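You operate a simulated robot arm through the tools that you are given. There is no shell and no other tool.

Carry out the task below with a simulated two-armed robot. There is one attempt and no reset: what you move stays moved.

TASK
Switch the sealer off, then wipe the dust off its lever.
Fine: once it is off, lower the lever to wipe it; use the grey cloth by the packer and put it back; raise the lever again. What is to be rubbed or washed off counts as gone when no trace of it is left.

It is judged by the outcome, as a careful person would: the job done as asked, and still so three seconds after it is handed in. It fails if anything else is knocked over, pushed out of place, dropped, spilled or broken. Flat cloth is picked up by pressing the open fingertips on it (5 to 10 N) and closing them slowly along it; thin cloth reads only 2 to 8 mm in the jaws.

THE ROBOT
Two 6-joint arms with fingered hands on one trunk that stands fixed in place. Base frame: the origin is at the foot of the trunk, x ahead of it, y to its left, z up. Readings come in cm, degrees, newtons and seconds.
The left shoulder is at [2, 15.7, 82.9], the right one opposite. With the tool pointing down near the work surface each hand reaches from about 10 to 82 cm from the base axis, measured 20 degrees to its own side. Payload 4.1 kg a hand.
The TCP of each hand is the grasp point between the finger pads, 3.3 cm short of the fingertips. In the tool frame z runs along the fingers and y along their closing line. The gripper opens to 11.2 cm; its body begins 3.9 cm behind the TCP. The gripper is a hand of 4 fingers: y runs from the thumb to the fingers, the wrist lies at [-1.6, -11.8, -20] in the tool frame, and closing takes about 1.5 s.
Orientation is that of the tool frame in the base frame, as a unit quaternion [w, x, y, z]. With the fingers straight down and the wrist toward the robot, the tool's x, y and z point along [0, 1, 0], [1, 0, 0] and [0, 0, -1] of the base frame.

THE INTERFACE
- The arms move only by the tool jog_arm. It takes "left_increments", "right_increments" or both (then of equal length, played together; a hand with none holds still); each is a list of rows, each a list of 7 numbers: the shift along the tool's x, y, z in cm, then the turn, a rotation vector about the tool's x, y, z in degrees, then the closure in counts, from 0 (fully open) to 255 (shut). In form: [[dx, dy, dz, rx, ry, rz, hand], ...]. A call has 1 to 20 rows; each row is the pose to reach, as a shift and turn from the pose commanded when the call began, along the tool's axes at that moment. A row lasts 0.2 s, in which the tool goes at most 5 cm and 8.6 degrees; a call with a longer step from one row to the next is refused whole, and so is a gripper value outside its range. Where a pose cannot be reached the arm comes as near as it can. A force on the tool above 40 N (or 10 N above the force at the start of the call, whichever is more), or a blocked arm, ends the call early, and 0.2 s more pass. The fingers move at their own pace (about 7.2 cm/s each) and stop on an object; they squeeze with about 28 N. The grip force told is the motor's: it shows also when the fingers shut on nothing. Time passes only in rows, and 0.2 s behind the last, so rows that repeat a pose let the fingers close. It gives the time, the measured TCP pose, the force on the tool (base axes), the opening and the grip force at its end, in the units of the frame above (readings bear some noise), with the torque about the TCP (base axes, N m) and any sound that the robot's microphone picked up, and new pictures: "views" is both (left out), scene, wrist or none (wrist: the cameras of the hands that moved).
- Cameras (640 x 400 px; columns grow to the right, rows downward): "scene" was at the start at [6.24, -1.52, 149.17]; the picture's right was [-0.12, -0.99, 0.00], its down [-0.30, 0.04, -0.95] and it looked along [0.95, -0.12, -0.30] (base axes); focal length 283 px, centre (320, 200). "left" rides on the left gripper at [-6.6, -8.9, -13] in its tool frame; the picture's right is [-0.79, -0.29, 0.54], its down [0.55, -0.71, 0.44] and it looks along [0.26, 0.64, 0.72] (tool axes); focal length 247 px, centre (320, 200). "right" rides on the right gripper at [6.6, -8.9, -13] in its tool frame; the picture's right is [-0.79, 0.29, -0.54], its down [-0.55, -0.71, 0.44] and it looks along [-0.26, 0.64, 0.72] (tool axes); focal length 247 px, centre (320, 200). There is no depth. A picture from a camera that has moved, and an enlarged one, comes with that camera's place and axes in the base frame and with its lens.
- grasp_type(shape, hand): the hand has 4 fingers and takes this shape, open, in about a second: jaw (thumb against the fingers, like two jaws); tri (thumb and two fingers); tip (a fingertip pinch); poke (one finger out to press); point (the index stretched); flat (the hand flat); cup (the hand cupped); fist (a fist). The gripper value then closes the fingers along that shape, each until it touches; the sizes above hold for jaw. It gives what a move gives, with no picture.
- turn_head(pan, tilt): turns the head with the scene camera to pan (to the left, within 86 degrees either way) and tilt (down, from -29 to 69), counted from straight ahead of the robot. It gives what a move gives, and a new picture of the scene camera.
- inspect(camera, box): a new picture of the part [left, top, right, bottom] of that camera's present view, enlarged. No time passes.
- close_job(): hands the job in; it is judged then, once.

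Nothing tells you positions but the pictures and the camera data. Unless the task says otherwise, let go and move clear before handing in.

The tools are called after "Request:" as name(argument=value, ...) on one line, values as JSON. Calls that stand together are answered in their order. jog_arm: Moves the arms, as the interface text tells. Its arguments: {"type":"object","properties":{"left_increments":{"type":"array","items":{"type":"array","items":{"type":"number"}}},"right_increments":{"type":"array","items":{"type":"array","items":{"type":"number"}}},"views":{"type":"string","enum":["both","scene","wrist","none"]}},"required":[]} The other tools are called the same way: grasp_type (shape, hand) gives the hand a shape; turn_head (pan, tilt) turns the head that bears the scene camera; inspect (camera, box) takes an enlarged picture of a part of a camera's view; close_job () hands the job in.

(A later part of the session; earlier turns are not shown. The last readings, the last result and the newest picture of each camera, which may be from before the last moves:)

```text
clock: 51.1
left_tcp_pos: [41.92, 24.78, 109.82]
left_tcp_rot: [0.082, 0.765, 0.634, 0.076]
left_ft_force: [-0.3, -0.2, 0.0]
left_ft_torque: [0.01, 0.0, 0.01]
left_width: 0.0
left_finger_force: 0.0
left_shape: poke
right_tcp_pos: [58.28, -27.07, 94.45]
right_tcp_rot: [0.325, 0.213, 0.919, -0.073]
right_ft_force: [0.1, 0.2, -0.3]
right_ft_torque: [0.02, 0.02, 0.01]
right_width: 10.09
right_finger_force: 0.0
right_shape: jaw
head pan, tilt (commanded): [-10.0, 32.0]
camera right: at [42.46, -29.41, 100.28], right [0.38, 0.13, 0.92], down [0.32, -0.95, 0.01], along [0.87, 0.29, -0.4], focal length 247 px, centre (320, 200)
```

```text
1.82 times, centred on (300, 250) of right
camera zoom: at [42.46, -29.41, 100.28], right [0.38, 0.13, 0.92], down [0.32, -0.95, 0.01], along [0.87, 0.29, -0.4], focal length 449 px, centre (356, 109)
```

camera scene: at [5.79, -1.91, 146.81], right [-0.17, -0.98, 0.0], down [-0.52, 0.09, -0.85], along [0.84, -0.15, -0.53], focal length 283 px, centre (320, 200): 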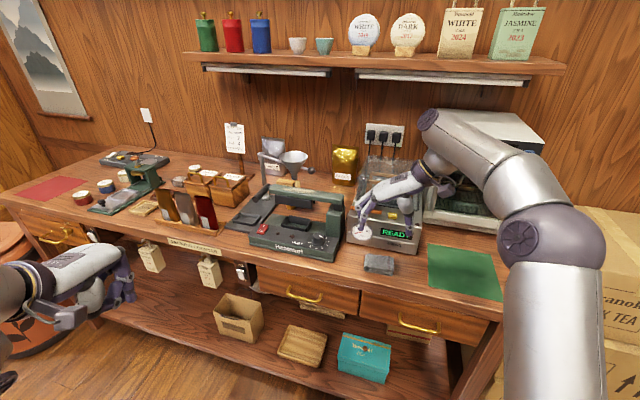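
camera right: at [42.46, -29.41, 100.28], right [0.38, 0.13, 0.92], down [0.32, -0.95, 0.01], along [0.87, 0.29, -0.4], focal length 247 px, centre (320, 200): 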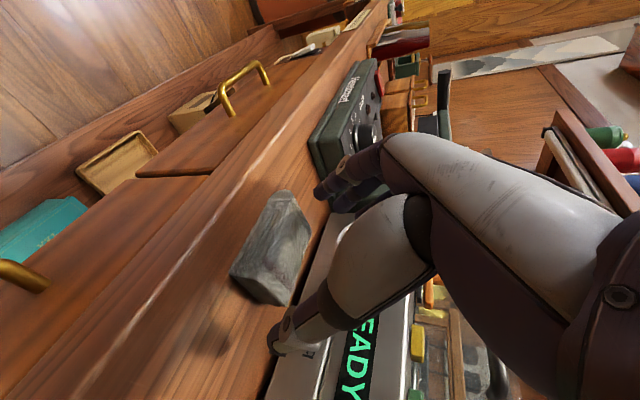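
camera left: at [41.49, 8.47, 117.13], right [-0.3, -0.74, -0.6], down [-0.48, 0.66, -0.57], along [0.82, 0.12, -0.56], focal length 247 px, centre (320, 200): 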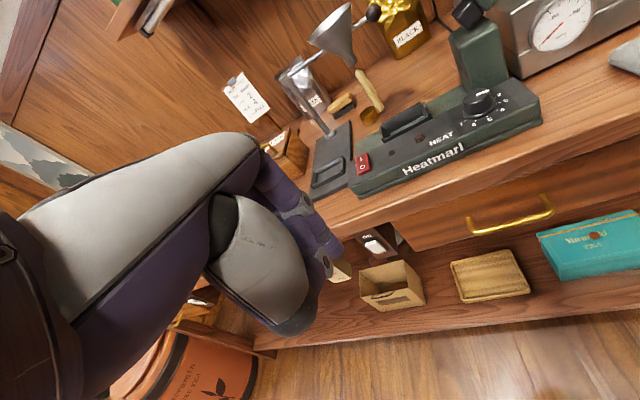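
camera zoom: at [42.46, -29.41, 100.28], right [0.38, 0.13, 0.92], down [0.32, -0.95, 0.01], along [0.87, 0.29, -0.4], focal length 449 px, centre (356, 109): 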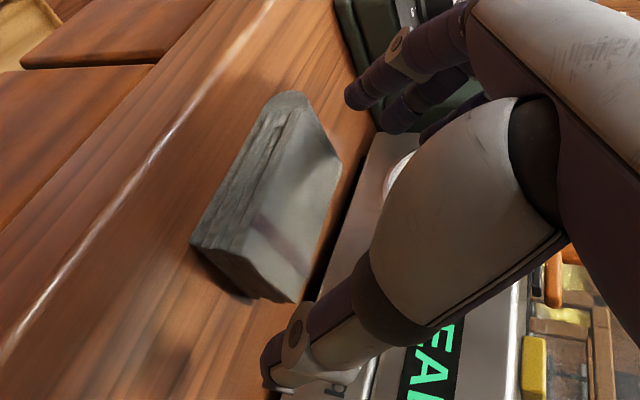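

The hand leans back over the cloth with all three fingers and the thumb at its ends. I lower the rest of the way and close slowly.

Request:
jog_arm(right_increments=[[0.5, 0, 0.64, 0, 0, 0, 25], [0.92, 0, 1.18, 0, 0, 0, 25], [1.3, 0, 1.65, 0, 0, 0, 25], [1.3, 0, 1.65, 0, 0, 0, 25]], views="none")

Request:
inspect(camera="right", box=[220, 140, 380, 360])

Request:
inspect(camera="scene", box=[340, 210, 430, 290])

```text
clock: 52.1
left_tcp_pos: [41.96, 24.92, 109.85]
left_tcp_rot: [0.083, 0.765, 0.634, 0.077]
left_ft_force: [0.3, 0.5, 0.1]
left_ft_torque: [-0.01, 0.0, 0.01]
left_width: 0.0
left_finger_force: 0.1
left_shape: poke
right_tcp_pos: [58.42, -27.15, 92.22]
right_tcp_rot: [0.324, 0.213, 0.919, -0.073]
right_ft_force: [-0.7, -0.7, 0.0]
right_ft_torque: [-0.03, 0.01, 0.03]
right_width: 10.09
right_finger_force: 0.0
right_shape: jaw
head pan, tilt (commanded): [-10.0, 32.0]
```

```text
1.82 times, centred on (300, 250) of right
camera zoom: at [42.61, -29.41, 98.24], right [0.38, 0.13, 0.92], down [0.32, -0.95, 0.0], along [0.87, 0.29, -0.4], focal length 449 px, centre (356, 109)
```

zoom: 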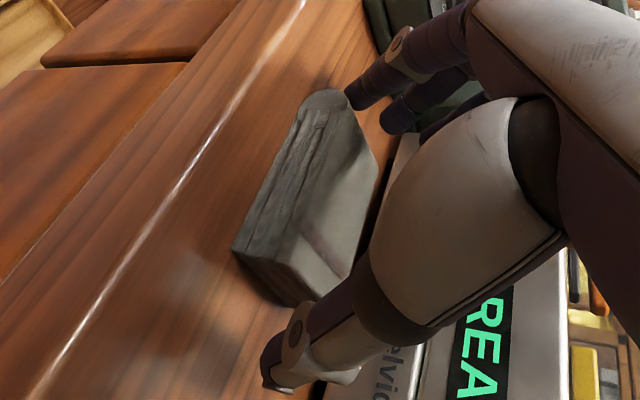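

```text
5.00 times, centred on (385, 250) of scene
camera zoom: at [5.8, -1.91, 146.81], right [-0.17, -0.98, 0.0], down [-0.52, 0.09, -0.85], along [0.84, -0.15, -0.53], focal length 1415 px, centre (-5, -50)
```

zoom: 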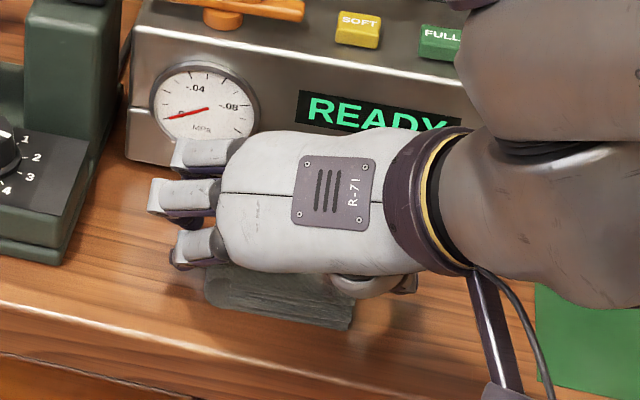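

The fingertips look level with the cloth's top, so I lower a bit more and watch the force.

Request:
jog_arm(right_increments=[[0.2, 0, 0.25, 0, 0, 0, 40], [0.37, 0, 0.47, 0, 0, 0, 50], [0.5, 0, 0.63, 0, 0, 0, 60], [0.5, 0, 0.63, 0, 0, 0, 60]], views="none")

Request:
inspect(camera="right", box=[220, 140, 380, 360])

```text
clock: 53.1
left_tcp_pos: [41.83, 24.89, 109.86]
left_tcp_rot: [0.081, 0.765, 0.635, 0.078]
left_ft_force: [-0.3, 0.1, 0.2]
left_ft_torque: [-0.02, 0.0, -0.02]
left_width: 0.0
left_finger_force: 0.0
left_shape: poke
right_tcp_pos: [58.43, -26.89, 91.43]
right_tcp_rot: [0.325, 0.212, 0.919, -0.074]
right_ft_force: [-1.9, 0.6, 4.7]
right_ft_torque: [0.23, -0.13, 0.04]
right_width: 8.59
right_finger_force: 0.1
right_shape: jaw
head pan, tilt (commanded): [-10.0, 32.0]
```

```text
1.82 times, centred on (300, 250) of right
camera zoom: at [42.59, -29.3, 97.39], right [0.38, 0.13, 0.92], down [0.32, -0.95, 0.0], along [0.87, 0.29, -0.4], focal length 449 px, centre (356, 109)
```

zoom: 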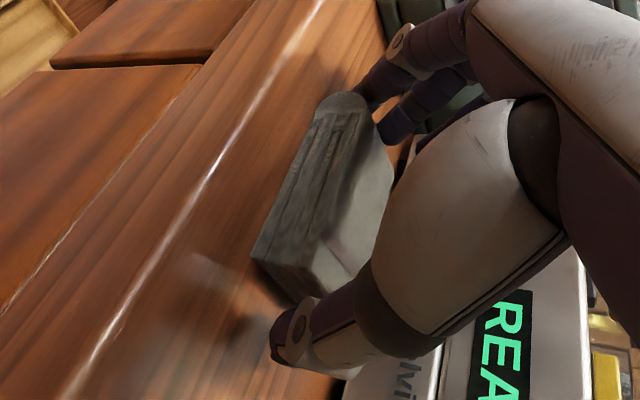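

The index tip just touches the bench (about 5 N), so the fingers are beside the cloth now. I ease up a hair and close slowly.

Request:
jog_arm(right_increments=[[-0.1, 0, -0.12, 0, 0, 0, 65], [-0.15, 0, -0.2, 0, 0, 0, 72], [-0.15, 0, -0.2, 0, 0, 0, 79], [-0.15, 0, -0.2, 0, 0, 0, 86], [-0.15, 0, -0.2, 0, 0, 0, 93], [-0.15, 0, -0.2, 0, 0, 0, 100], [-0.15, 0, -0.2, 0, 0, 0, 107], [-0.15, 0, -0.2, 0, 0, 0, 114], [-0.15, 0, -0.2, 0, 0, 0, 121], [-0.15, 0, -0.2, 0, 0, 0, 128], [-0.15, 0, -0.2, 0, 0, 0, 135]], views="none")

Request:
inspect(camera="right", box=[220, 140, 380, 360])

Request:
inspect(camera="scene", box=[340, 210, 430, 290])

```text
clock: 55.5
left_tcp_pos: [41.96, 24.72, 109.8]
left_tcp_rot: [0.083, 0.765, 0.634, 0.077]
left_ft_force: [-0.3, -0.4, -0.2]
left_ft_torque: [0.0, 0.01, 0.0]
left_width: 0.01
left_finger_force: 0.2
left_shape: poke
right_tcp_pos: [58.34, -27.0, 91.56]
right_tcp_rot: [0.323, 0.212, 0.919, -0.073]
right_ft_force: [0.7, -0.2, 0.7]
right_ft_torque: [0.0, 0.01, -0.05]
right_width: 6.94
right_finger_force: 28.6
right_shape: jaw
head pan, tilt (commanded): [-10.0, 32.0]
```

```text
1.82 times, centred on (300, 250) of right
camera zoom: at [42.61, -29.31, 97.54], right [0.38, 0.13, 0.92], down [0.32, -0.95, 0.0], along [0.87, 0.29, -0.4], focal length 449 px, centre (356, 109)
```

zoom: 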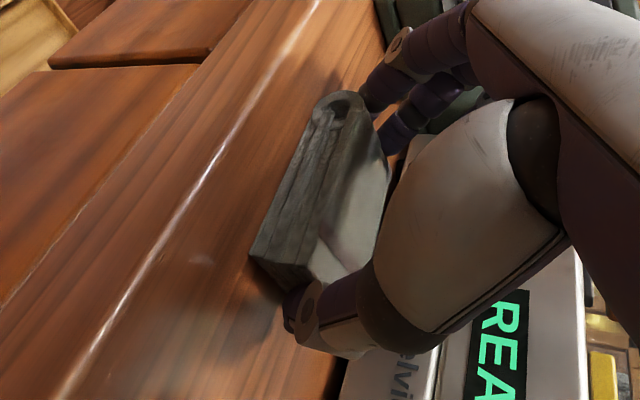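

```text
5.00 times, centred on (385, 250) of scene
camera zoom: at [5.8, -1.92, 146.81], right [-0.17, -0.98, 0.0], down [-0.52, 0.09, -0.85], along [0.84, -0.15, -0.53], focal length 1415 px, centre (-5, -50)
```

zoom: 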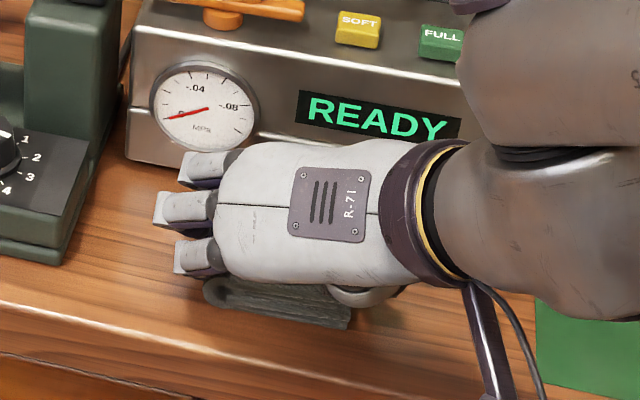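

The cloth is gripped again with the hand leaning back (6.9 cm, 28 N). I lift it straight up and look.

Request:
jog_arm(right_increments=[[-0.6, 0, -0.8, 0, 0, 0, 140], [-1.85, 0, -2.36, 0, 0, 0, 140], [-4.3, 0, -5.5, 0, 0, 0, 140], [-6.8, 0, -8.7, 0, 0, 0, 140], [-9.2, 0, -11.8, 0, 0, 0, 140], [-11.1, 0, -14.2, 0, 0, 0, 140], [-11.1, 0, -14.2, 0, 0, 0, 140]], views="both")

Request:
inspect(camera="right", box=[220, 140, 380, 360])

Request:
inspect(camera="left", box=[340, 0, 640, 200])

```text
clock: 57.1
left_tcp_pos: [41.93, 24.73, 109.83]
left_tcp_rot: [0.082, 0.765, 0.634, 0.077]
left_ft_force: [0.1, -0.3, 0.1]
left_ft_torque: [-0.01, -0.02, 0.0]
left_width: 0.0
left_finger_force: 0.1
left_shape: poke
right_tcp_pos: [58.12, -26.95, 109.58]
right_tcp_rot: [0.323, 0.214, 0.919, -0.072]
right_ft_force: [0.0, 0.6, -0.7]
right_ft_torque: [0.0, 0.03, -0.01]
right_width: 6.95
right_finger_force: 27.9
right_shape: jaw
head pan, tilt (commanded): [-10.0, 32.0]
camera scene: at [5.81, -1.92, 146.81], right [-0.17, -0.98, 0.0], down [-0.52, 0.09, -0.85], along [0.84, -0.15, -0.53], focal length 283 px, centre (320, 200)
camera right: at [42.31, -29.25, 115.55], right [0.38, 0.13, 0.92], down [0.32, -0.95, 0.0], along [0.87, 0.29, -0.4], focal length 247 px, centre (320, 200)
```

scene: 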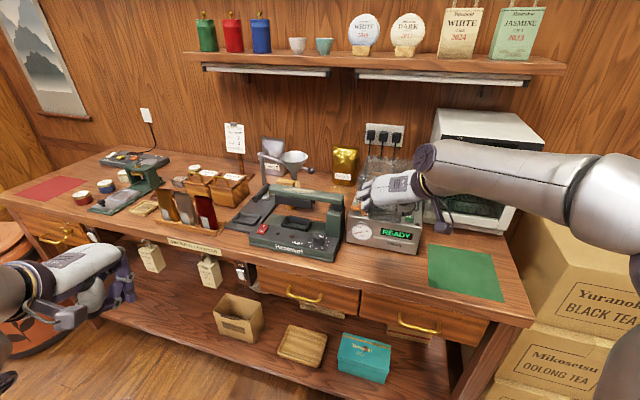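
right: 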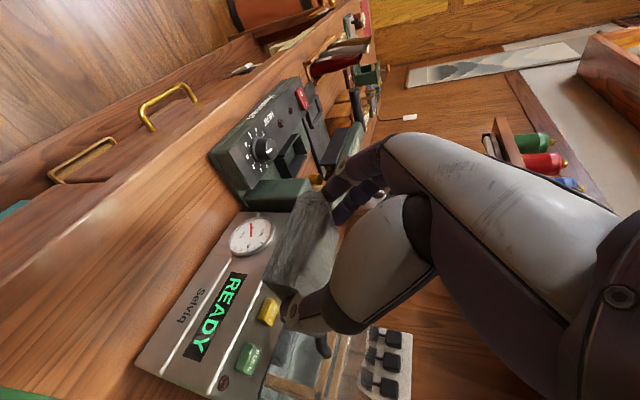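

```text
1.82 times, centred on (300, 250) of right
camera zoom: at [42.31, -29.25, 115.55], right [0.38, 0.13, 0.92], down [0.32, -0.95, 0.0], along [0.87, 0.29, -0.4], focal length 449 px, centre (356, 109)
```

zoom: 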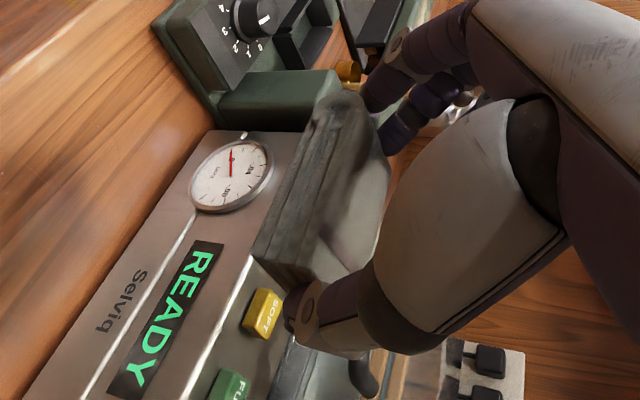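

```text
2.00 times, centred on (490, 100) of left
camera zoom: at [29.28, 20.37, 120.39], right [-0.3, -0.74, -0.6], down [-0.48, 0.66, -0.58], along [0.82, 0.12, -0.56], focal length 494 px, centre (-20, 400)
```

zoom: 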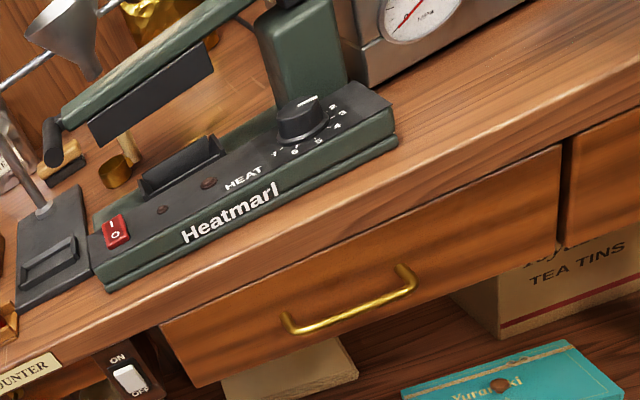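

The cloth is held firmly. I carry it up and across to hover above the lever's middle.

Request:
jog_arm(right_increments=[[-2.44, 0.02, -3.05, 0, 0, 0, 140], [-3.4, 3.8, -2.25, 0, 0, 0, 140], [-4.36, 7.65, -1.45, 0, 0, 0, 140], [-5.3, 11.5, -0.65, 0, 0, 0, 140], [-6.3, 15.3, 0.15, 0, 0, 0, 140], [-7.25, 19.1, 0.95, 0, 0, 0, 140], [-8.21, 22.9, 1.74, 0, 0, 0, 140], [-8.21, 22.9, 1.74, 0, 0, 0, 140]], views="both")

Request:
inspect(camera="scene", box=[230, 130, 380, 240])

Request:
inspect(camera="right", box=[180, 140, 400, 360])

Request:
inspect(camera="left", box=[300, 0, 500, 150])

```text
clock: 58.9
left_tcp_pos: [41.96, 24.86, 109.87]
left_tcp_rot: [0.082, 0.765, 0.634, 0.077]
left_ft_force: [-0.1, 0.4, 0.3]
left_ft_torque: [0.01, 0.01, 0.03]
left_width: 0.01
left_finger_force: 0.1
left_shape: poke
right_tcp_pos: [74.77, -9.77, 113.42]
right_tcp_rot: [0.323, 0.212, 0.919, -0.072]
right_ft_force: [0.4, -0.4, -0.5]
right_ft_torque: [0.05, -0.03, -0.01]
right_width: 6.95
right_finger_force: 28.0
right_shape: jaw
head pan, tilt (commanded): [-10.0, 32.0]
camera scene: at [5.78, -1.93, 146.81], right [-0.17, -0.98, 0.0], down [-0.52, 0.09, -0.85], along [0.84, -0.15, -0.53], focal length 283 px, centre (320, 200)
camera right: at [58.88, -12.06, 119.42], right [0.38, 0.13, 0.92], down [0.32, -0.95, 0.0], along [0.87, 0.29, -0.4], focal length 247 px, centre (320, 200)
```

scene: 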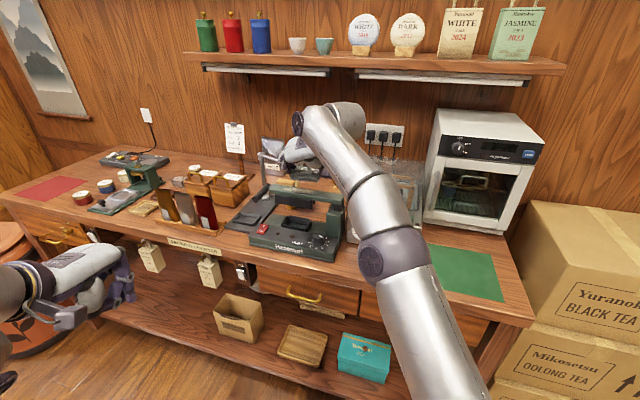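
right: 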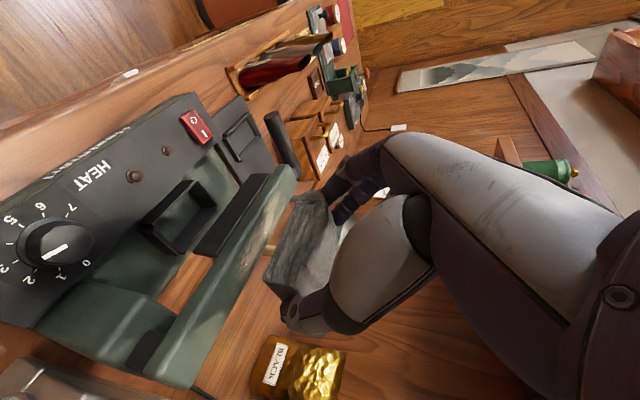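

```text
3.64 times, centred on (305, 185) of scene
camera zoom: at [5.78, -1.93, 146.81], right [-0.17, -0.98, 0.0], down [-0.52, 0.09, -0.85], along [0.84, -0.15, -0.53], focal length 1029 px, centre (374, 254)
```

zoom: 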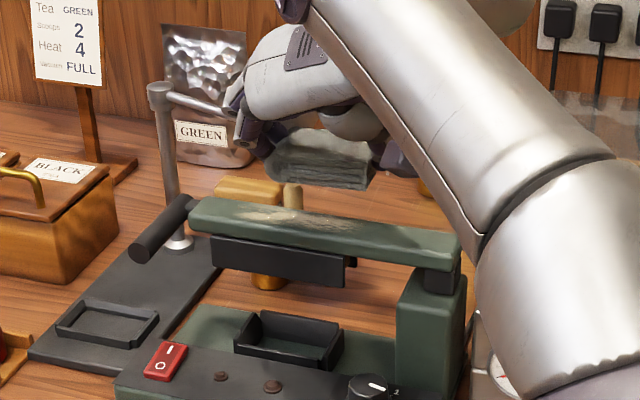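

```text
1.82 times, centred on (290, 250) of right
camera zoom: at [58.88, -12.06, 119.42], right [0.38, 0.13, 0.92], down [0.32, -0.95, 0.0], along [0.87, 0.29, -0.4], focal length 449 px, centre (374, 109)
```

zoom: 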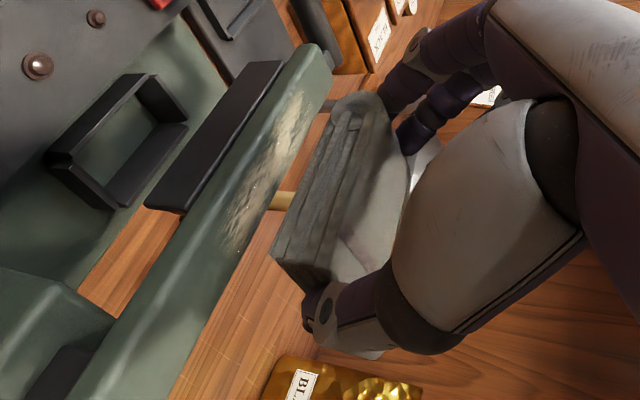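

```text
2.67 times, centred on (400, 75) of left
camera zoom: at [29.26, 20.36, 120.39], right [-0.3, -0.74, -0.6], down [-0.48, 0.66, -0.58], along [0.82, 0.12, -0.56], focal length 659 px, centre (107, 533)
```

zoom: 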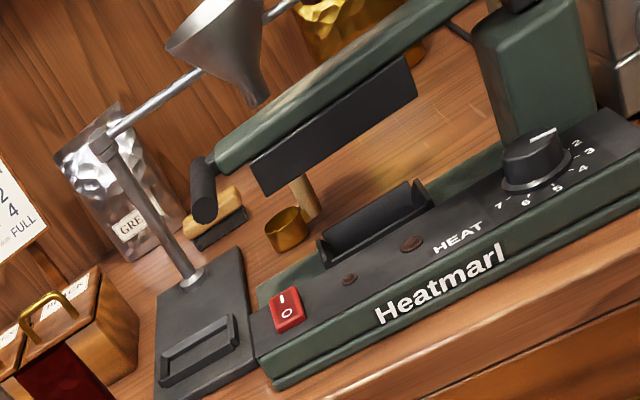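

The hand reaches well, and the cloth hovers over the lever near the dust. I shift it slightly back over the lever's centre line and lower to just above the surface.

Request:
jog_arm(right_increments=[[-0.58, 0, 0.47, 0, 0, 0, 140], [-1.17, 0, 0.94, 0, 0, 0, 140], [0.2, 0, 2.7, 0, 0, 0, 140], [1.2, 0, 3.9, 0, 0, 0, 140], [1.64, 0, 4.45, 0, 0, 0, 140], [1.64, 0, 4.45, 0, 0, 0, 140]], views="none")

Request:
inspect(camera="scene", box=[230, 130, 380, 240])

Request:
inspect(camera="right", box=[180, 140, 400, 360])

Request:
inspect(camera="left", box=[300, 0, 500, 150])

```text
clock: 60.3
left_tcp_pos: [41.81, 24.86, 109.84]
left_tcp_rot: [0.082, 0.765, 0.634, 0.078]
left_ft_force: [-0.2, 0.5, -0.2]
left_ft_torque: [0.01, -0.01, 0.0]
left_width: 0.01
left_finger_force: 0.2
left_shape: poke
right_tcp_pos: [76.67, -10.32, 109.18]
right_tcp_rot: [0.323, 0.212, 0.919, -0.072]
right_ft_force: [0.3, 0.1, -0.4]
right_ft_torque: [0.03, 0.0, -0.02]
right_width: 6.95
right_finger_force: 27.9
right_shape: jaw
right hand out of reach, approached as far as the arm can: row 1, 2, 4, 5, 6
head pan, tilt (commanded): [-10.0, 32.0]
```

```text
3.64 times, centred on (305, 185) of scene
camera zoom: at [5.8, -1.92, 146.81], right [-0.17, -0.98, 0.0], down [-0.52, 0.09, -0.85], along [0.84, -0.15, -0.53], focal length 1029 px, centre (374, 254)
```

zoom: 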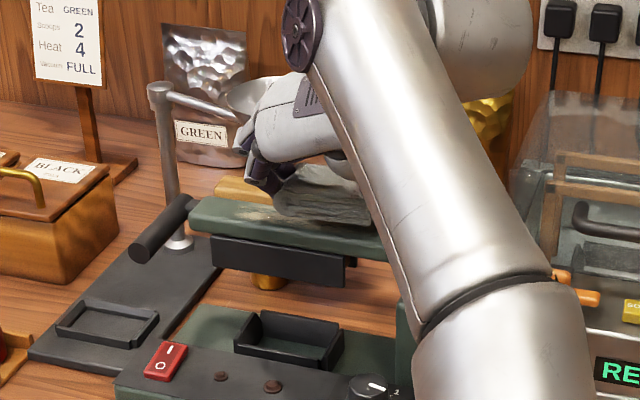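

```text
1.82 times, centred on (290, 250) of right
camera zoom: at [60.91, -12.67, 115.15], right [0.38, 0.13, 0.92], down [0.32, -0.95, 0.0], along [0.87, 0.29, -0.4], focal length 449 px, centre (374, 109)
```

zoom: 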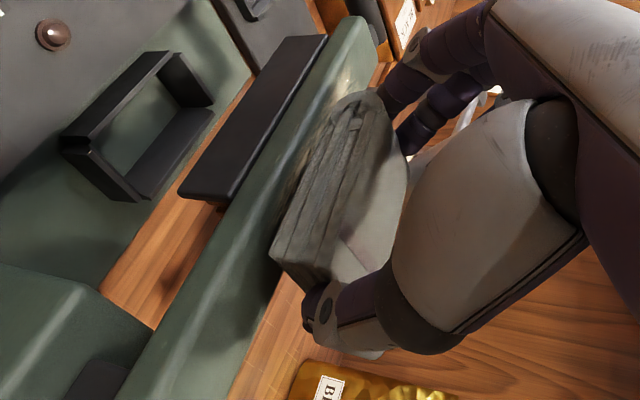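

```text
2.67 times, centred on (400, 75) of left
camera zoom: at [29.27, 20.37, 120.39], right [-0.3, -0.74, -0.6], down [-0.48, 0.66, -0.58], along [0.82, 0.12, -0.56], focal length 659 px, centre (107, 533)
```

zoom: 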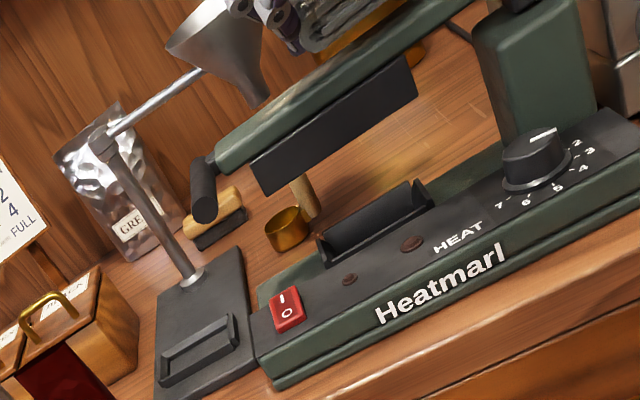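

The cloth is ~1.3 cm above the lever but sits a bit too far back. I shift it ~1.6 cm toward me and lower gently until it touches.

Request:
jog_arm(right_increments=[[0.62, 0, -0.5, 0, 0, 0, 140], [1.25, 0, -1.0, 0, 0, 0, 140], [1.62, 0, -0.53, 0, 0, 0, 140], [1.87, 0, -0.22, 0, 0, 0, 140], [2.06, 0, 0.01, 0, 0, 0, 140]], views="none")

Request:
inspect(camera="right", box=[180, 140, 400, 360])

Request:
inspect(camera="scene", box=[250, 150, 350, 220])

```text
clock: 61.5
left_tcp_pos: [41.88, 24.77, 109.83]
left_tcp_rot: [0.083, 0.765, 0.634, 0.077]
left_ft_force: [-0.3, -0.3, 0.1]
left_ft_torque: [0.01, -0.03, 0.01]
left_width: 0.0
left_finger_force: 0.1
left_shape: poke
right_tcp_pos: [75.33, -9.73, 107.92]
right_tcp_rot: [0.324, 0.213, 0.919, -0.073]
right_ft_force: [0.1, -0.1, -0.9]
right_ft_torque: [0.0, 0.02, 0.01]
right_width: 6.96
right_finger_force: 28.3
right_shape: jaw
right hand out of reach, approached as far as the arm can: row 1, 2, 3, 4
head pan, tilt (commanded): [-10.0, 32.0]
```

```text
1.82 times, centred on (290, 250) of right
camera zoom: at [59.57, -12.04, 113.85], right [0.38, 0.13, 0.92], down [0.32, -0.95, 0.0], along [0.87, 0.29, -0.4], focal length 449 px, centre (374, 109)
```

zoom: 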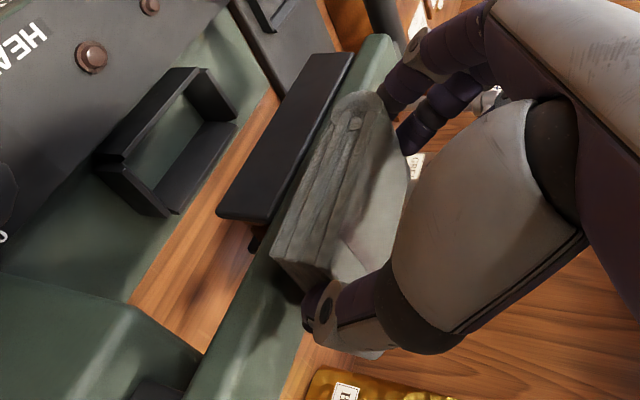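

```text
5.71 times, centred on (300, 185) of scene
camera zoom: at [5.82, -1.91, 146.81], right [-0.17, -0.98, 0.0], down [-0.52, 0.09, -0.85], along [0.84, -0.15, -0.53], focal length 1617 px, centre (434, 286)
```

zoom: 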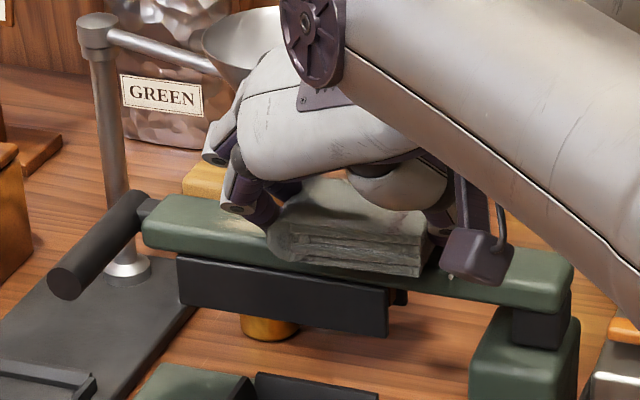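

Request:
jog_arm(right_increments=[[0.12, 0, 0.16, 0, 0, 0, 140], [0.25, 0, 0.31, 0, 0, 0, 140], [0.37, 0, 0.47, 0, 0, 0, 140]], views="none")

Request:
inspect(camera="scene", box=[250, 150, 350, 220])

```text
clock: 62.3
left_tcp_pos: [41.98, 24.96, 109.72]
left_tcp_rot: [0.082, 0.765, 0.634, 0.077]
left_ft_force: [-0.4, 0.7, 0.7]
left_ft_torque: [0.02, -0.01, 0.03]
left_width: 0.02
left_finger_force: 0.0
left_shape: poke
right_tcp_pos: [75.42, -9.74, 107.27]
right_tcp_rot: [0.324, 0.212, 0.919, -0.073]
right_ft_force: [0.3, -0.1, -0.2]
right_ft_torque: [-0.02, -0.04, -0.02]
right_width: 6.94
right_finger_force: 28.1
right_shape: jaw
head pan, tilt (commanded): [-10.0, 32.0]
```

```text
5.71 times, centred on (300, 185) of scene
camera zoom: at [5.8, -1.92, 146.81], right [-0.17, -0.98, 0.0], down [-0.52, 0.09, -0.85], along [0.84, -0.15, -0.53], focal length 1617 px, centre (434, 286)
```

zoom: 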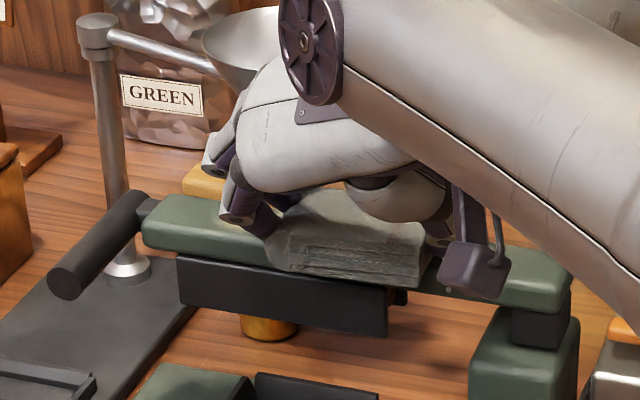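

Request:
jog_arm(right_increments=[[0.12, 0, 0.16, 0, 0, 0, 140], [0.25, 0, 0.31, 0, 0, 0, 140], [0.37, 0, 0.47, 0, 0, 0, 140]], views="none")

Request:
inspect(camera="scene", box=[250, 150, 350, 220])

Request:
inspect(camera="right", box=[180, 140, 400, 360])

```text
clock: 63.1
left_tcp_pos: [41.98, 24.74, 109.85]
left_tcp_rot: [0.082, 0.765, 0.634, 0.077]
left_ft_force: [-0.1, 0.2, 0.6]
left_ft_torque: [-0.02, -0.01, -0.05]
left_width: 0.0
left_finger_force: 0.1
left_shape: poke
right_tcp_pos: [75.42, -9.6, 107.18]
right_tcp_rot: [0.326, 0.213, 0.918, -0.072]
right_ft_force: [-1.9, -0.5, 15.7]
right_ft_torque: [0.25, -0.37, -0.04]
right_width: 6.88
right_finger_force: 28.0
right_shape: jaw
head pan, tilt (commanded): [-10.0, 32.0]
```

```text
5.71 times, centred on (300, 185) of scene
camera zoom: at [5.74, -1.91, 146.81], right [-0.17, -0.98, 0.0], down [-0.52, 0.09, -0.85], along [0.84, -0.15, -0.53], focal length 1617 px, centre (434, 286)
```

zoom: 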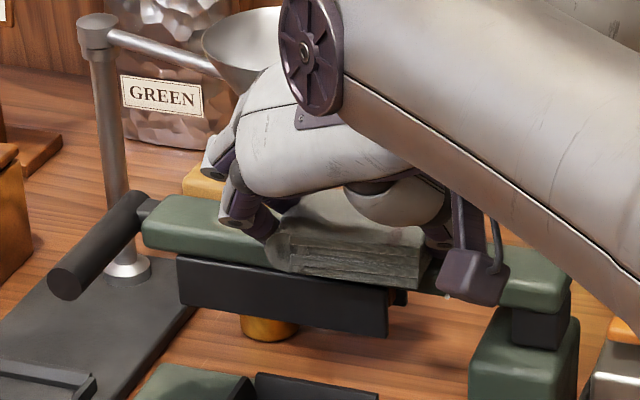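

```text
1.82 times, centred on (290, 250) of right
camera zoom: at [59.59, -11.92, 112.94], right [0.37, 0.13, 0.92], down [0.32, -0.95, 0.0], along [0.87, 0.29, -0.39], focal length 449 px, centre (374, 109)
```

zoom: 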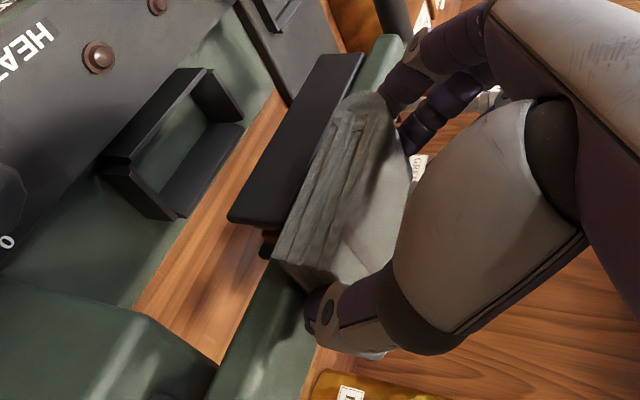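

The cloth presses on the lever with about 16 N. I look closely at how it sits across the lever's width.

Request:
inspect(camera="scene", box=[280, 175, 340, 210])

Request:
inspect(camera="right", box=[270, 170, 370, 290])

Request:
inspect(camera="left", box=[340, 0, 480, 80])

```text
10.67 times, centred on (310, 192) of scene
camera zoom: at [5.74, -1.91, 146.81], right [-0.17, -0.98, 0.0], down [-0.52, 0.09, -0.85], along [0.84, -0.15, -0.53], focal length 3018 px, centre (427, 280)
```

zoom: 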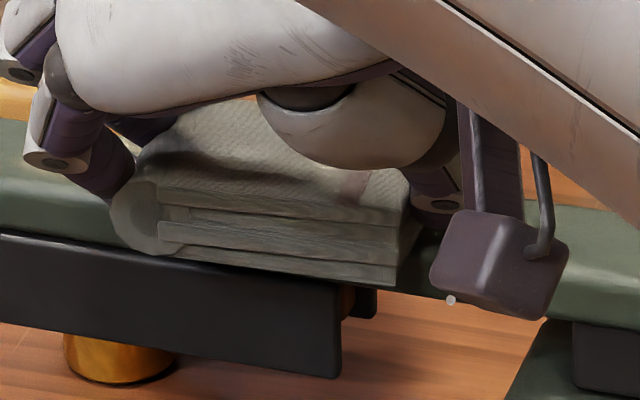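

```text
3.33 times, centred on (320, 230) of right
camera zoom: at [59.59, -11.92, 112.94], right [0.37, 0.13, 0.92], down [0.32, -0.95, 0.0], along [0.87, 0.29, -0.39], focal length 823 px, centre (320, 100)
```

zoom: 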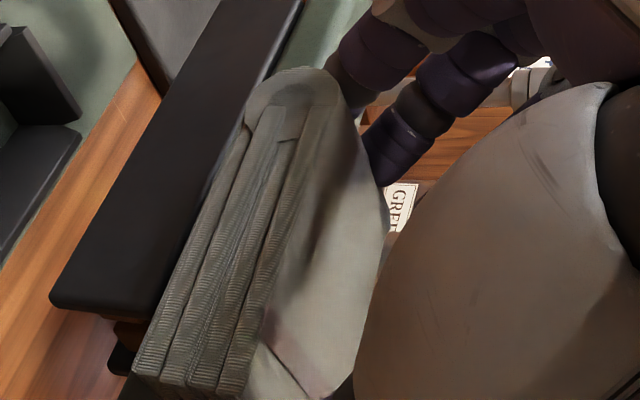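

```text
4.57 times, centred on (410, 40) of left
camera zoom: at [29.22, 20.37, 120.4], right [-0.3, -0.74, -0.6], down [-0.48, 0.66, -0.58], along [0.82, 0.12, -0.56], focal length 1129 px, centre (-91, 931)
```

zoom: 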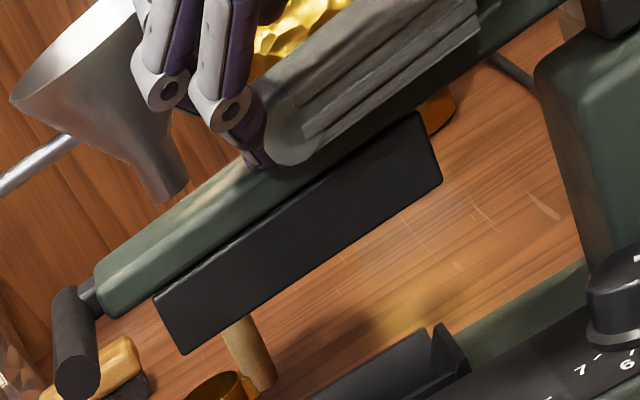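

The cloth has sunk over the lever's top and the fingertips are what touch it. I ease up by 0.5 cm so that only the cloth rubs, and sweep left along the lever, leaning a little more for reach, then back to the right.

Request:
jog_arm(right_increments=[[-0.3, 0, -0.38, 0, 0, 0, 140], [-0.3, 1, -0.38, 0, -1.6, 0, 140], [-0.3, 2, -0.38, 0, -3.2, 0, 140], [-0.3, 3, -0.38, 0, -4.8, 0, 140], [-0.3, 4, -0.38, 0, -6.4, 0, 140], [-0.3, 4, -0.38, 0, -6.4, 0, 140]], views="none")

Request:
inspect(camera="scene", box=[250, 150, 350, 220])

Request:
inspect(camera="left", box=[340, 0, 480, 80])

Request:
inspect(camera="right", box=[180, 140, 400, 360])

```text
clock: 64.5
left_tcp_pos: [41.88, 24.8, 109.73]
left_tcp_rot: [0.082, 0.765, 0.634, 0.076]
left_ft_force: [0.5, -0.4, 0.1]
left_ft_torque: [0.01, 0.0, -0.01]
left_width: 0.0
left_finger_force: 0.0
left_shape: poke
right_tcp_pos: [77.07, -5.81, 107.16]
right_tcp_rot: [0.374, 0.208, 0.9, -0.085]
right_ft_force: [0.0, 0.2, 0.5]
right_ft_torque: [0.0, -0.01, 0.0]
right_width: 6.9
right_finger_force: 27.5
right_shape: jaw
head pan, tilt (commanded): [-10.0, 32.0]
```

```text
5.71 times, centred on (300, 185) of scene
camera zoom: at [5.8, -1.92, 146.81], right [-0.17, -0.98, 0.0], down [-0.52, 0.09, -0.85], along [0.84, -0.15, -0.53], focal length 1617 px, centre (434, 286)
```

zoom: 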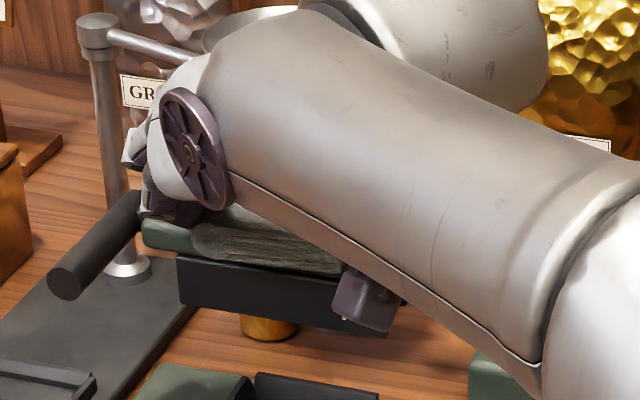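

```text
4.57 times, centred on (410, 40) of left
camera zoom: at [29.27, 20.37, 120.39], right [-0.3, -0.74, -0.6], down [-0.48, 0.66, -0.58], along [0.82, 0.12, -0.56], focal length 1129 px, centre (-91, 931)
```

zoom: 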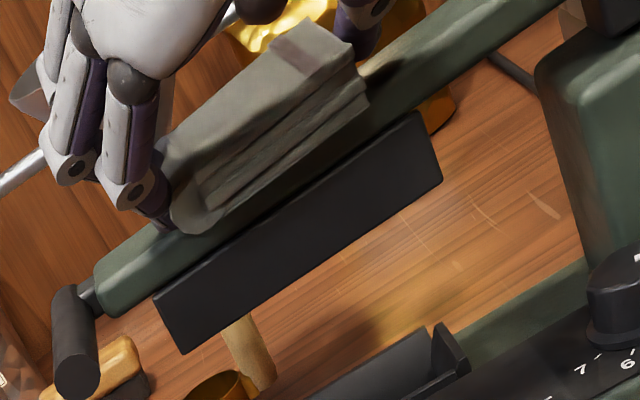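

```text
1.82 times, centred on (290, 250) of right
camera zoom: at [60.81, -7.91, 111.67], right [0.28, 0.18, 0.94], down [0.32, -0.94, 0.08], along [0.9, 0.28, -0.32], focal length 449 px, centre (374, 109)
```

zoom: 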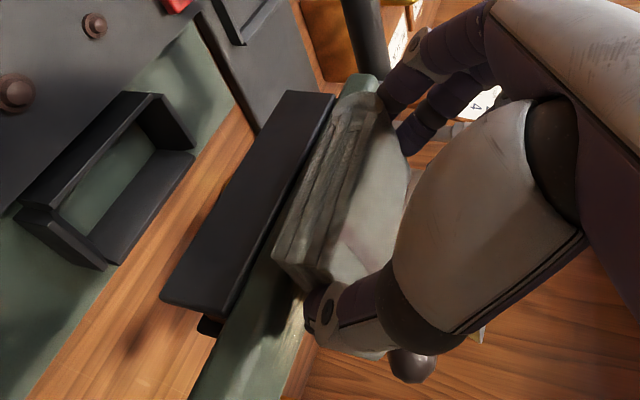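

The cloth slides freely over the lever. I sweep back to the right end and then lift to see what has been removed.

Request:
jog_arm(right_increments=[[0, -1, 0, 0, 1.6, 0, 140], [0, -2, 0, 0, 3.2, 0, 140], [0, -3, 0, 0, 4.8, 0, 140], [0, -4, 0, 0, 6.4, 0, 140], [0, -5, 0, 0, 6.4, 0, 140], [0, -6, 0, 0, 6.4, 0, 140], [-1.9, -6, -2.35, 0, 6.4, 0, 140], [-3.7, -7.5, -4.7, 0, 6.4, 0, 140], [-3.7, -7.5, -4.7, 0, 6.4, 0, 140]], views="none")

Request:
inspect(camera="scene", box=[250, 150, 350, 220])

Request:
inspect(camera="left", box=[340, 0, 480, 80])

Request:
inspect(camera="right", box=[180, 140, 400, 360])

```text
clock: 66.5
left_tcp_pos: [41.95, 24.79, 109.83]
left_tcp_rot: [0.083, 0.765, 0.634, 0.077]
left_ft_force: [0.3, 0.4, -0.1]
left_ft_torque: [0.02, -0.01, -0.03]
left_width: 0.0
left_finger_force: 0.1
left_shape: poke
right_tcp_pos: [73.07, -12.39, 113.24]
right_tcp_rot: [0.323, 0.212, 0.919, -0.073]
right_ft_force: [-0.6, -0.6, -0.6]
right_ft_torque: [-0.03, 0.01, 0.02]
right_width: 6.91
right_finger_force: 28.1
right_shape: jaw
head pan, tilt (commanded): [-10.0, 32.0]
```

```text
5.71 times, centred on (300, 185) of scene
camera zoom: at [5.81, -1.91, 146.81], right [-0.17, -0.98, 0.0], down [-0.52, 0.09, -0.85], along [0.84, -0.15, -0.53], focal length 1617 px, centre (434, 286)
```

zoom: 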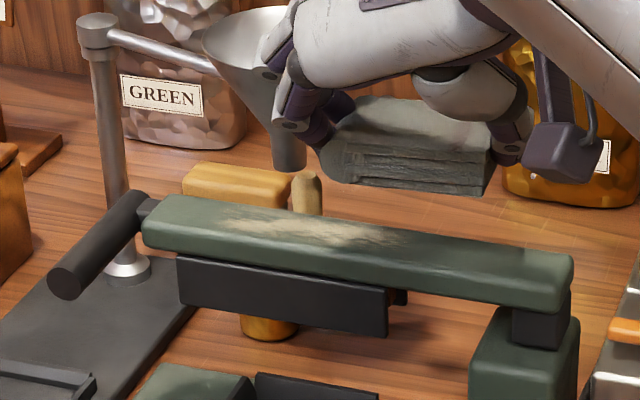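

```text
4.57 times, centred on (410, 40) of left
camera zoom: at [29.28, 20.37, 120.39], right [-0.3, -0.74, -0.6], down [-0.48, 0.66, -0.58], along [0.82, 0.12, -0.56], focal length 1129 px, centre (-91, 931)
```

zoom: 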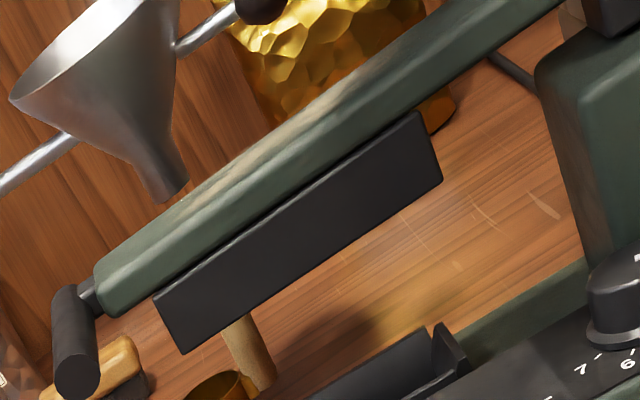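

```text
1.82 times, centred on (290, 250) of right
camera zoom: at [57.36, -14.65, 119.23], right [0.38, 0.13, 0.92], down [0.32, -0.95, 0.0], along [0.87, 0.29, -0.4], focal length 449 px, centre (374, 109)
```

zoom: 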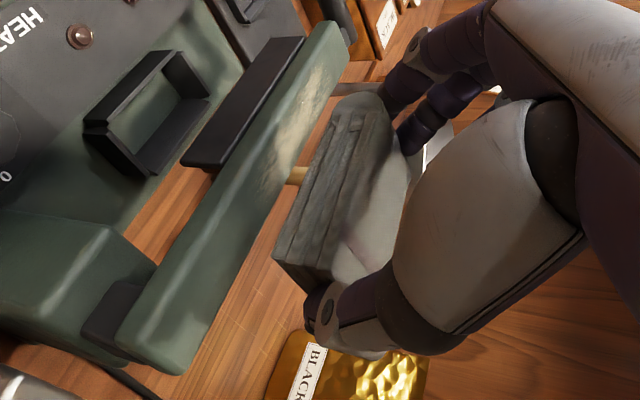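

Some dust has gone. I zoom to see what remains.

Request:
inspect(camera="scene", box=[270, 175, 330, 205])

Request:
inspect(camera="right", box=[230, 140, 310, 260])

```text
10.67 times, centred on (300, 190) of scene
camera zoom: at [5.81, -1.91, 146.81], right [-0.17, -0.98, 0.0], down [-0.52, 0.09, -0.85], along [0.84, -0.15, -0.53], focal length 3018 px, centre (533, 307)
```

zoom: 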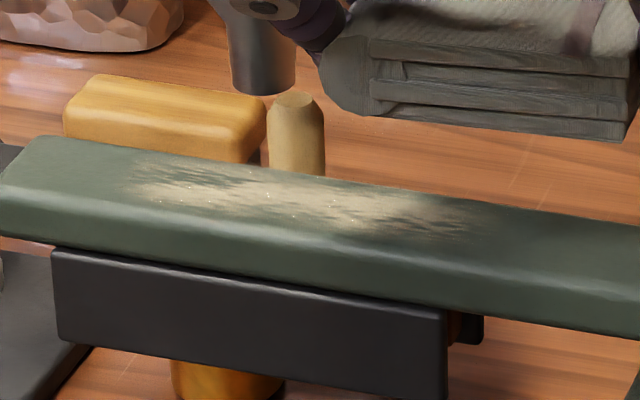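

```text
3.33 times, centred on (270, 200) of right
camera zoom: at [57.36, -14.65, 119.23], right [0.38, 0.13, 0.92], down [0.32, -0.95, 0.0], along [0.87, 0.29, -0.4], focal length 823 px, centre (487, 200)
```

zoom: 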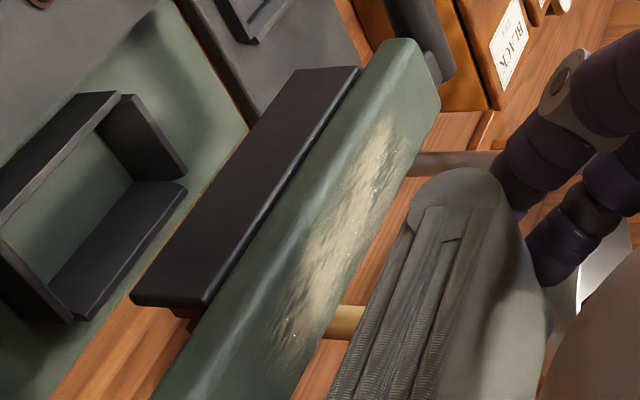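

The dust is essentially still there — that sweep was too light. I go back down on the right end of the dust, press until a clear contact force shows, and sweep with pressure.

Request:
jog_arm(right_increments=[[0.9, 0.64, 1.6, 0, 0, 0, 140], [1.8, 1.27, 3.25, 0, 0, 0, 140], [2.72, 1.91, 4.87, 0, 0, 0, 140], [2.9, 1.91, 5.1, 0, 0, 0, 140], [3.06, 1.91, 5.3, 0, 0, 0, 140], [3.2, 1.91, 5.48, 0, 0, 0, 140], [3.3, 1.91, 5.6, 0, 0, 0, 140]], views="none")

Request:
inspect(camera="scene", box=[280, 175, 340, 210])

Request:
inspect(camera="left", box=[360, 0, 460, 60])

```text
clock: 68.1
left_tcp_pos: [41.86, 24.85, 109.76]
left_tcp_rot: [0.082, 0.765, 0.634, 0.077]
left_ft_force: [-0.4, -0.1, 0.0]
left_ft_torque: [0.01, 0.01, 0.02]
left_width: 0.0
left_finger_force: 0.1
left_shape: poke
right_tcp_pos: [74.83, -11.23, 107.12]
right_tcp_rot: [0.327, 0.214, 0.918, -0.072]
right_ft_force: [-4.2, 0.8, 15.3]
right_ft_torque: [0.24, -0.29, 0.03]
right_width: 6.9
right_finger_force: 28.2
right_shape: jaw
head pan, tilt (commanded): [-10.0, 32.0]
```

```text
10.67 times, centred on (310, 192) of scene
camera zoom: at [5.73, -1.91, 146.81], right [-0.17, -0.98, 0.0], down [-0.52, 0.09, -0.85], along [0.84, -0.15, -0.53], focal length 3018 px, centre (427, 280)
```

zoom: 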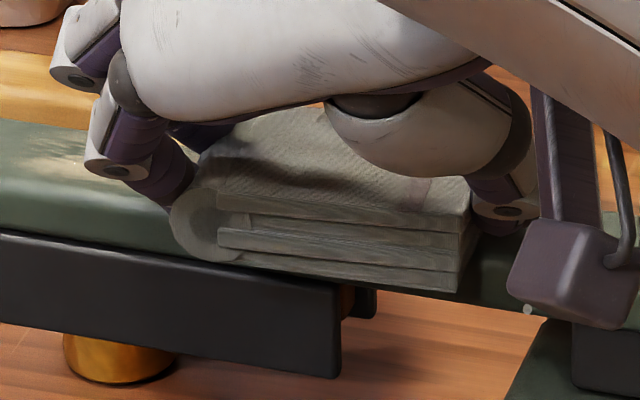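

```text
6.40 times, centred on (410, 30) of left
camera zoom: at [29.22, 20.37, 120.4], right [-0.3, -0.74, -0.6], down [-0.48, 0.66, -0.58], along [0.82, 0.12, -0.56], focal length 1581 px, centre (-256, 1288)
```

zoom: 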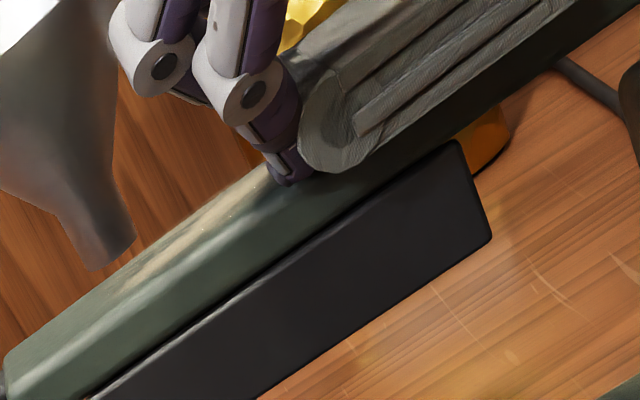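

The index tip is catching the lever's front edge, and the cloth is mostly hanging in front of the lever. I raise, lean the hand further (so the cloth's front lower edge becomes the lowest part), and shift it back over the lever.

Request:
jog_arm(right_increments=[[-0.8, 0, -1.0, 0, 0, 0, 140], [-1.56, 0, -1.95, 0, 0, 0, 140], [-1.9, 0.4, -1.2, 0, -6, 0, 140], [-2.2, 0.8, -0.5, 0, -12, 0, 140], [-2.4, 1.29, 0.14, 0, -18, 0, 140], [-2.4, 1.29, 0.14, 0, -18, 0, 140]], views="none")

Request:
inspect(camera="scene", box=[270, 165, 340, 210])

Request:
inspect(camera="left", box=[340, 0, 480, 80])

Request:
inspect(camera="right", box=[200, 140, 380, 320])

```text
clock: 69.5
left_tcp_pos: [41.96, 24.91, 109.77]
left_tcp_rot: [0.082, 0.765, 0.634, 0.077]
left_ft_force: [-0.4, 0.0, -0.5]
left_ft_torque: [0.02, -0.02, -0.01]
left_width: 0.02
left_finger_force: 0.1
left_shape: poke
right_tcp_pos: [77.17, -10.85, 108.2]
right_tcp_rot: [0.463, 0.197, 0.858, -0.104]
right_ft_force: [0.2, 0.5, 0.4]
right_ft_torque: [-0.01, 0.0, 0.02]
right_width: 6.89
right_finger_force: 28.2
right_shape: jaw
right hand out of reach, approached as far as the arm can: row 5
head pan, tilt (commanded): [-10.0, 32.0]
```

```text
8.89 times, centred on (305, 188) of scene
camera zoom: at [5.79, -1.9, 146.81], right [-0.17, -0.98, 0.0], down [-0.52, 0.09, -0.85], along [0.84, -0.15, -0.53], focal length 2515 px, centre (453, 311)
```

zoom: 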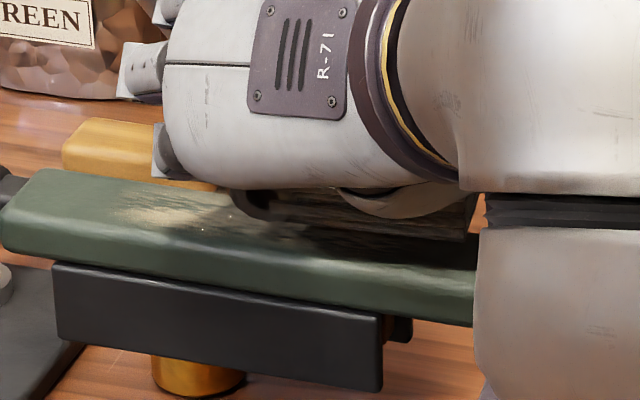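

```text
4.57 times, centred on (410, 40) of left
camera zoom: at [29.27, 20.38, 120.39], right [-0.3, -0.74, -0.6], down [-0.48, 0.66, -0.58], along [0.82, 0.12, -0.56], focal length 1129 px, centre (-91, 931)
```

zoom: 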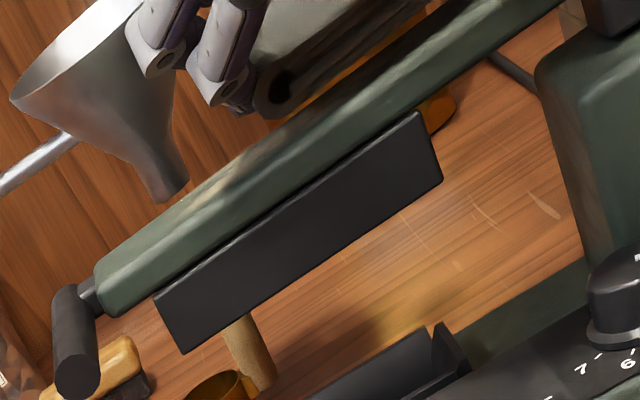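

```text
2.22 times, centred on (290, 230) of right
camera zoom: at [60.29, -12.6, 109.71], right [0.11, 0.26, 0.96], down [0.29, -0.93, 0.22], along [0.95, 0.26, -0.18], focal length 549 px, centre (387, 133)
```

zoom: 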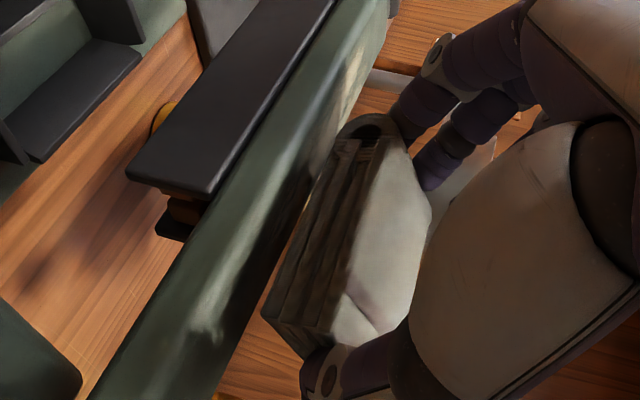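

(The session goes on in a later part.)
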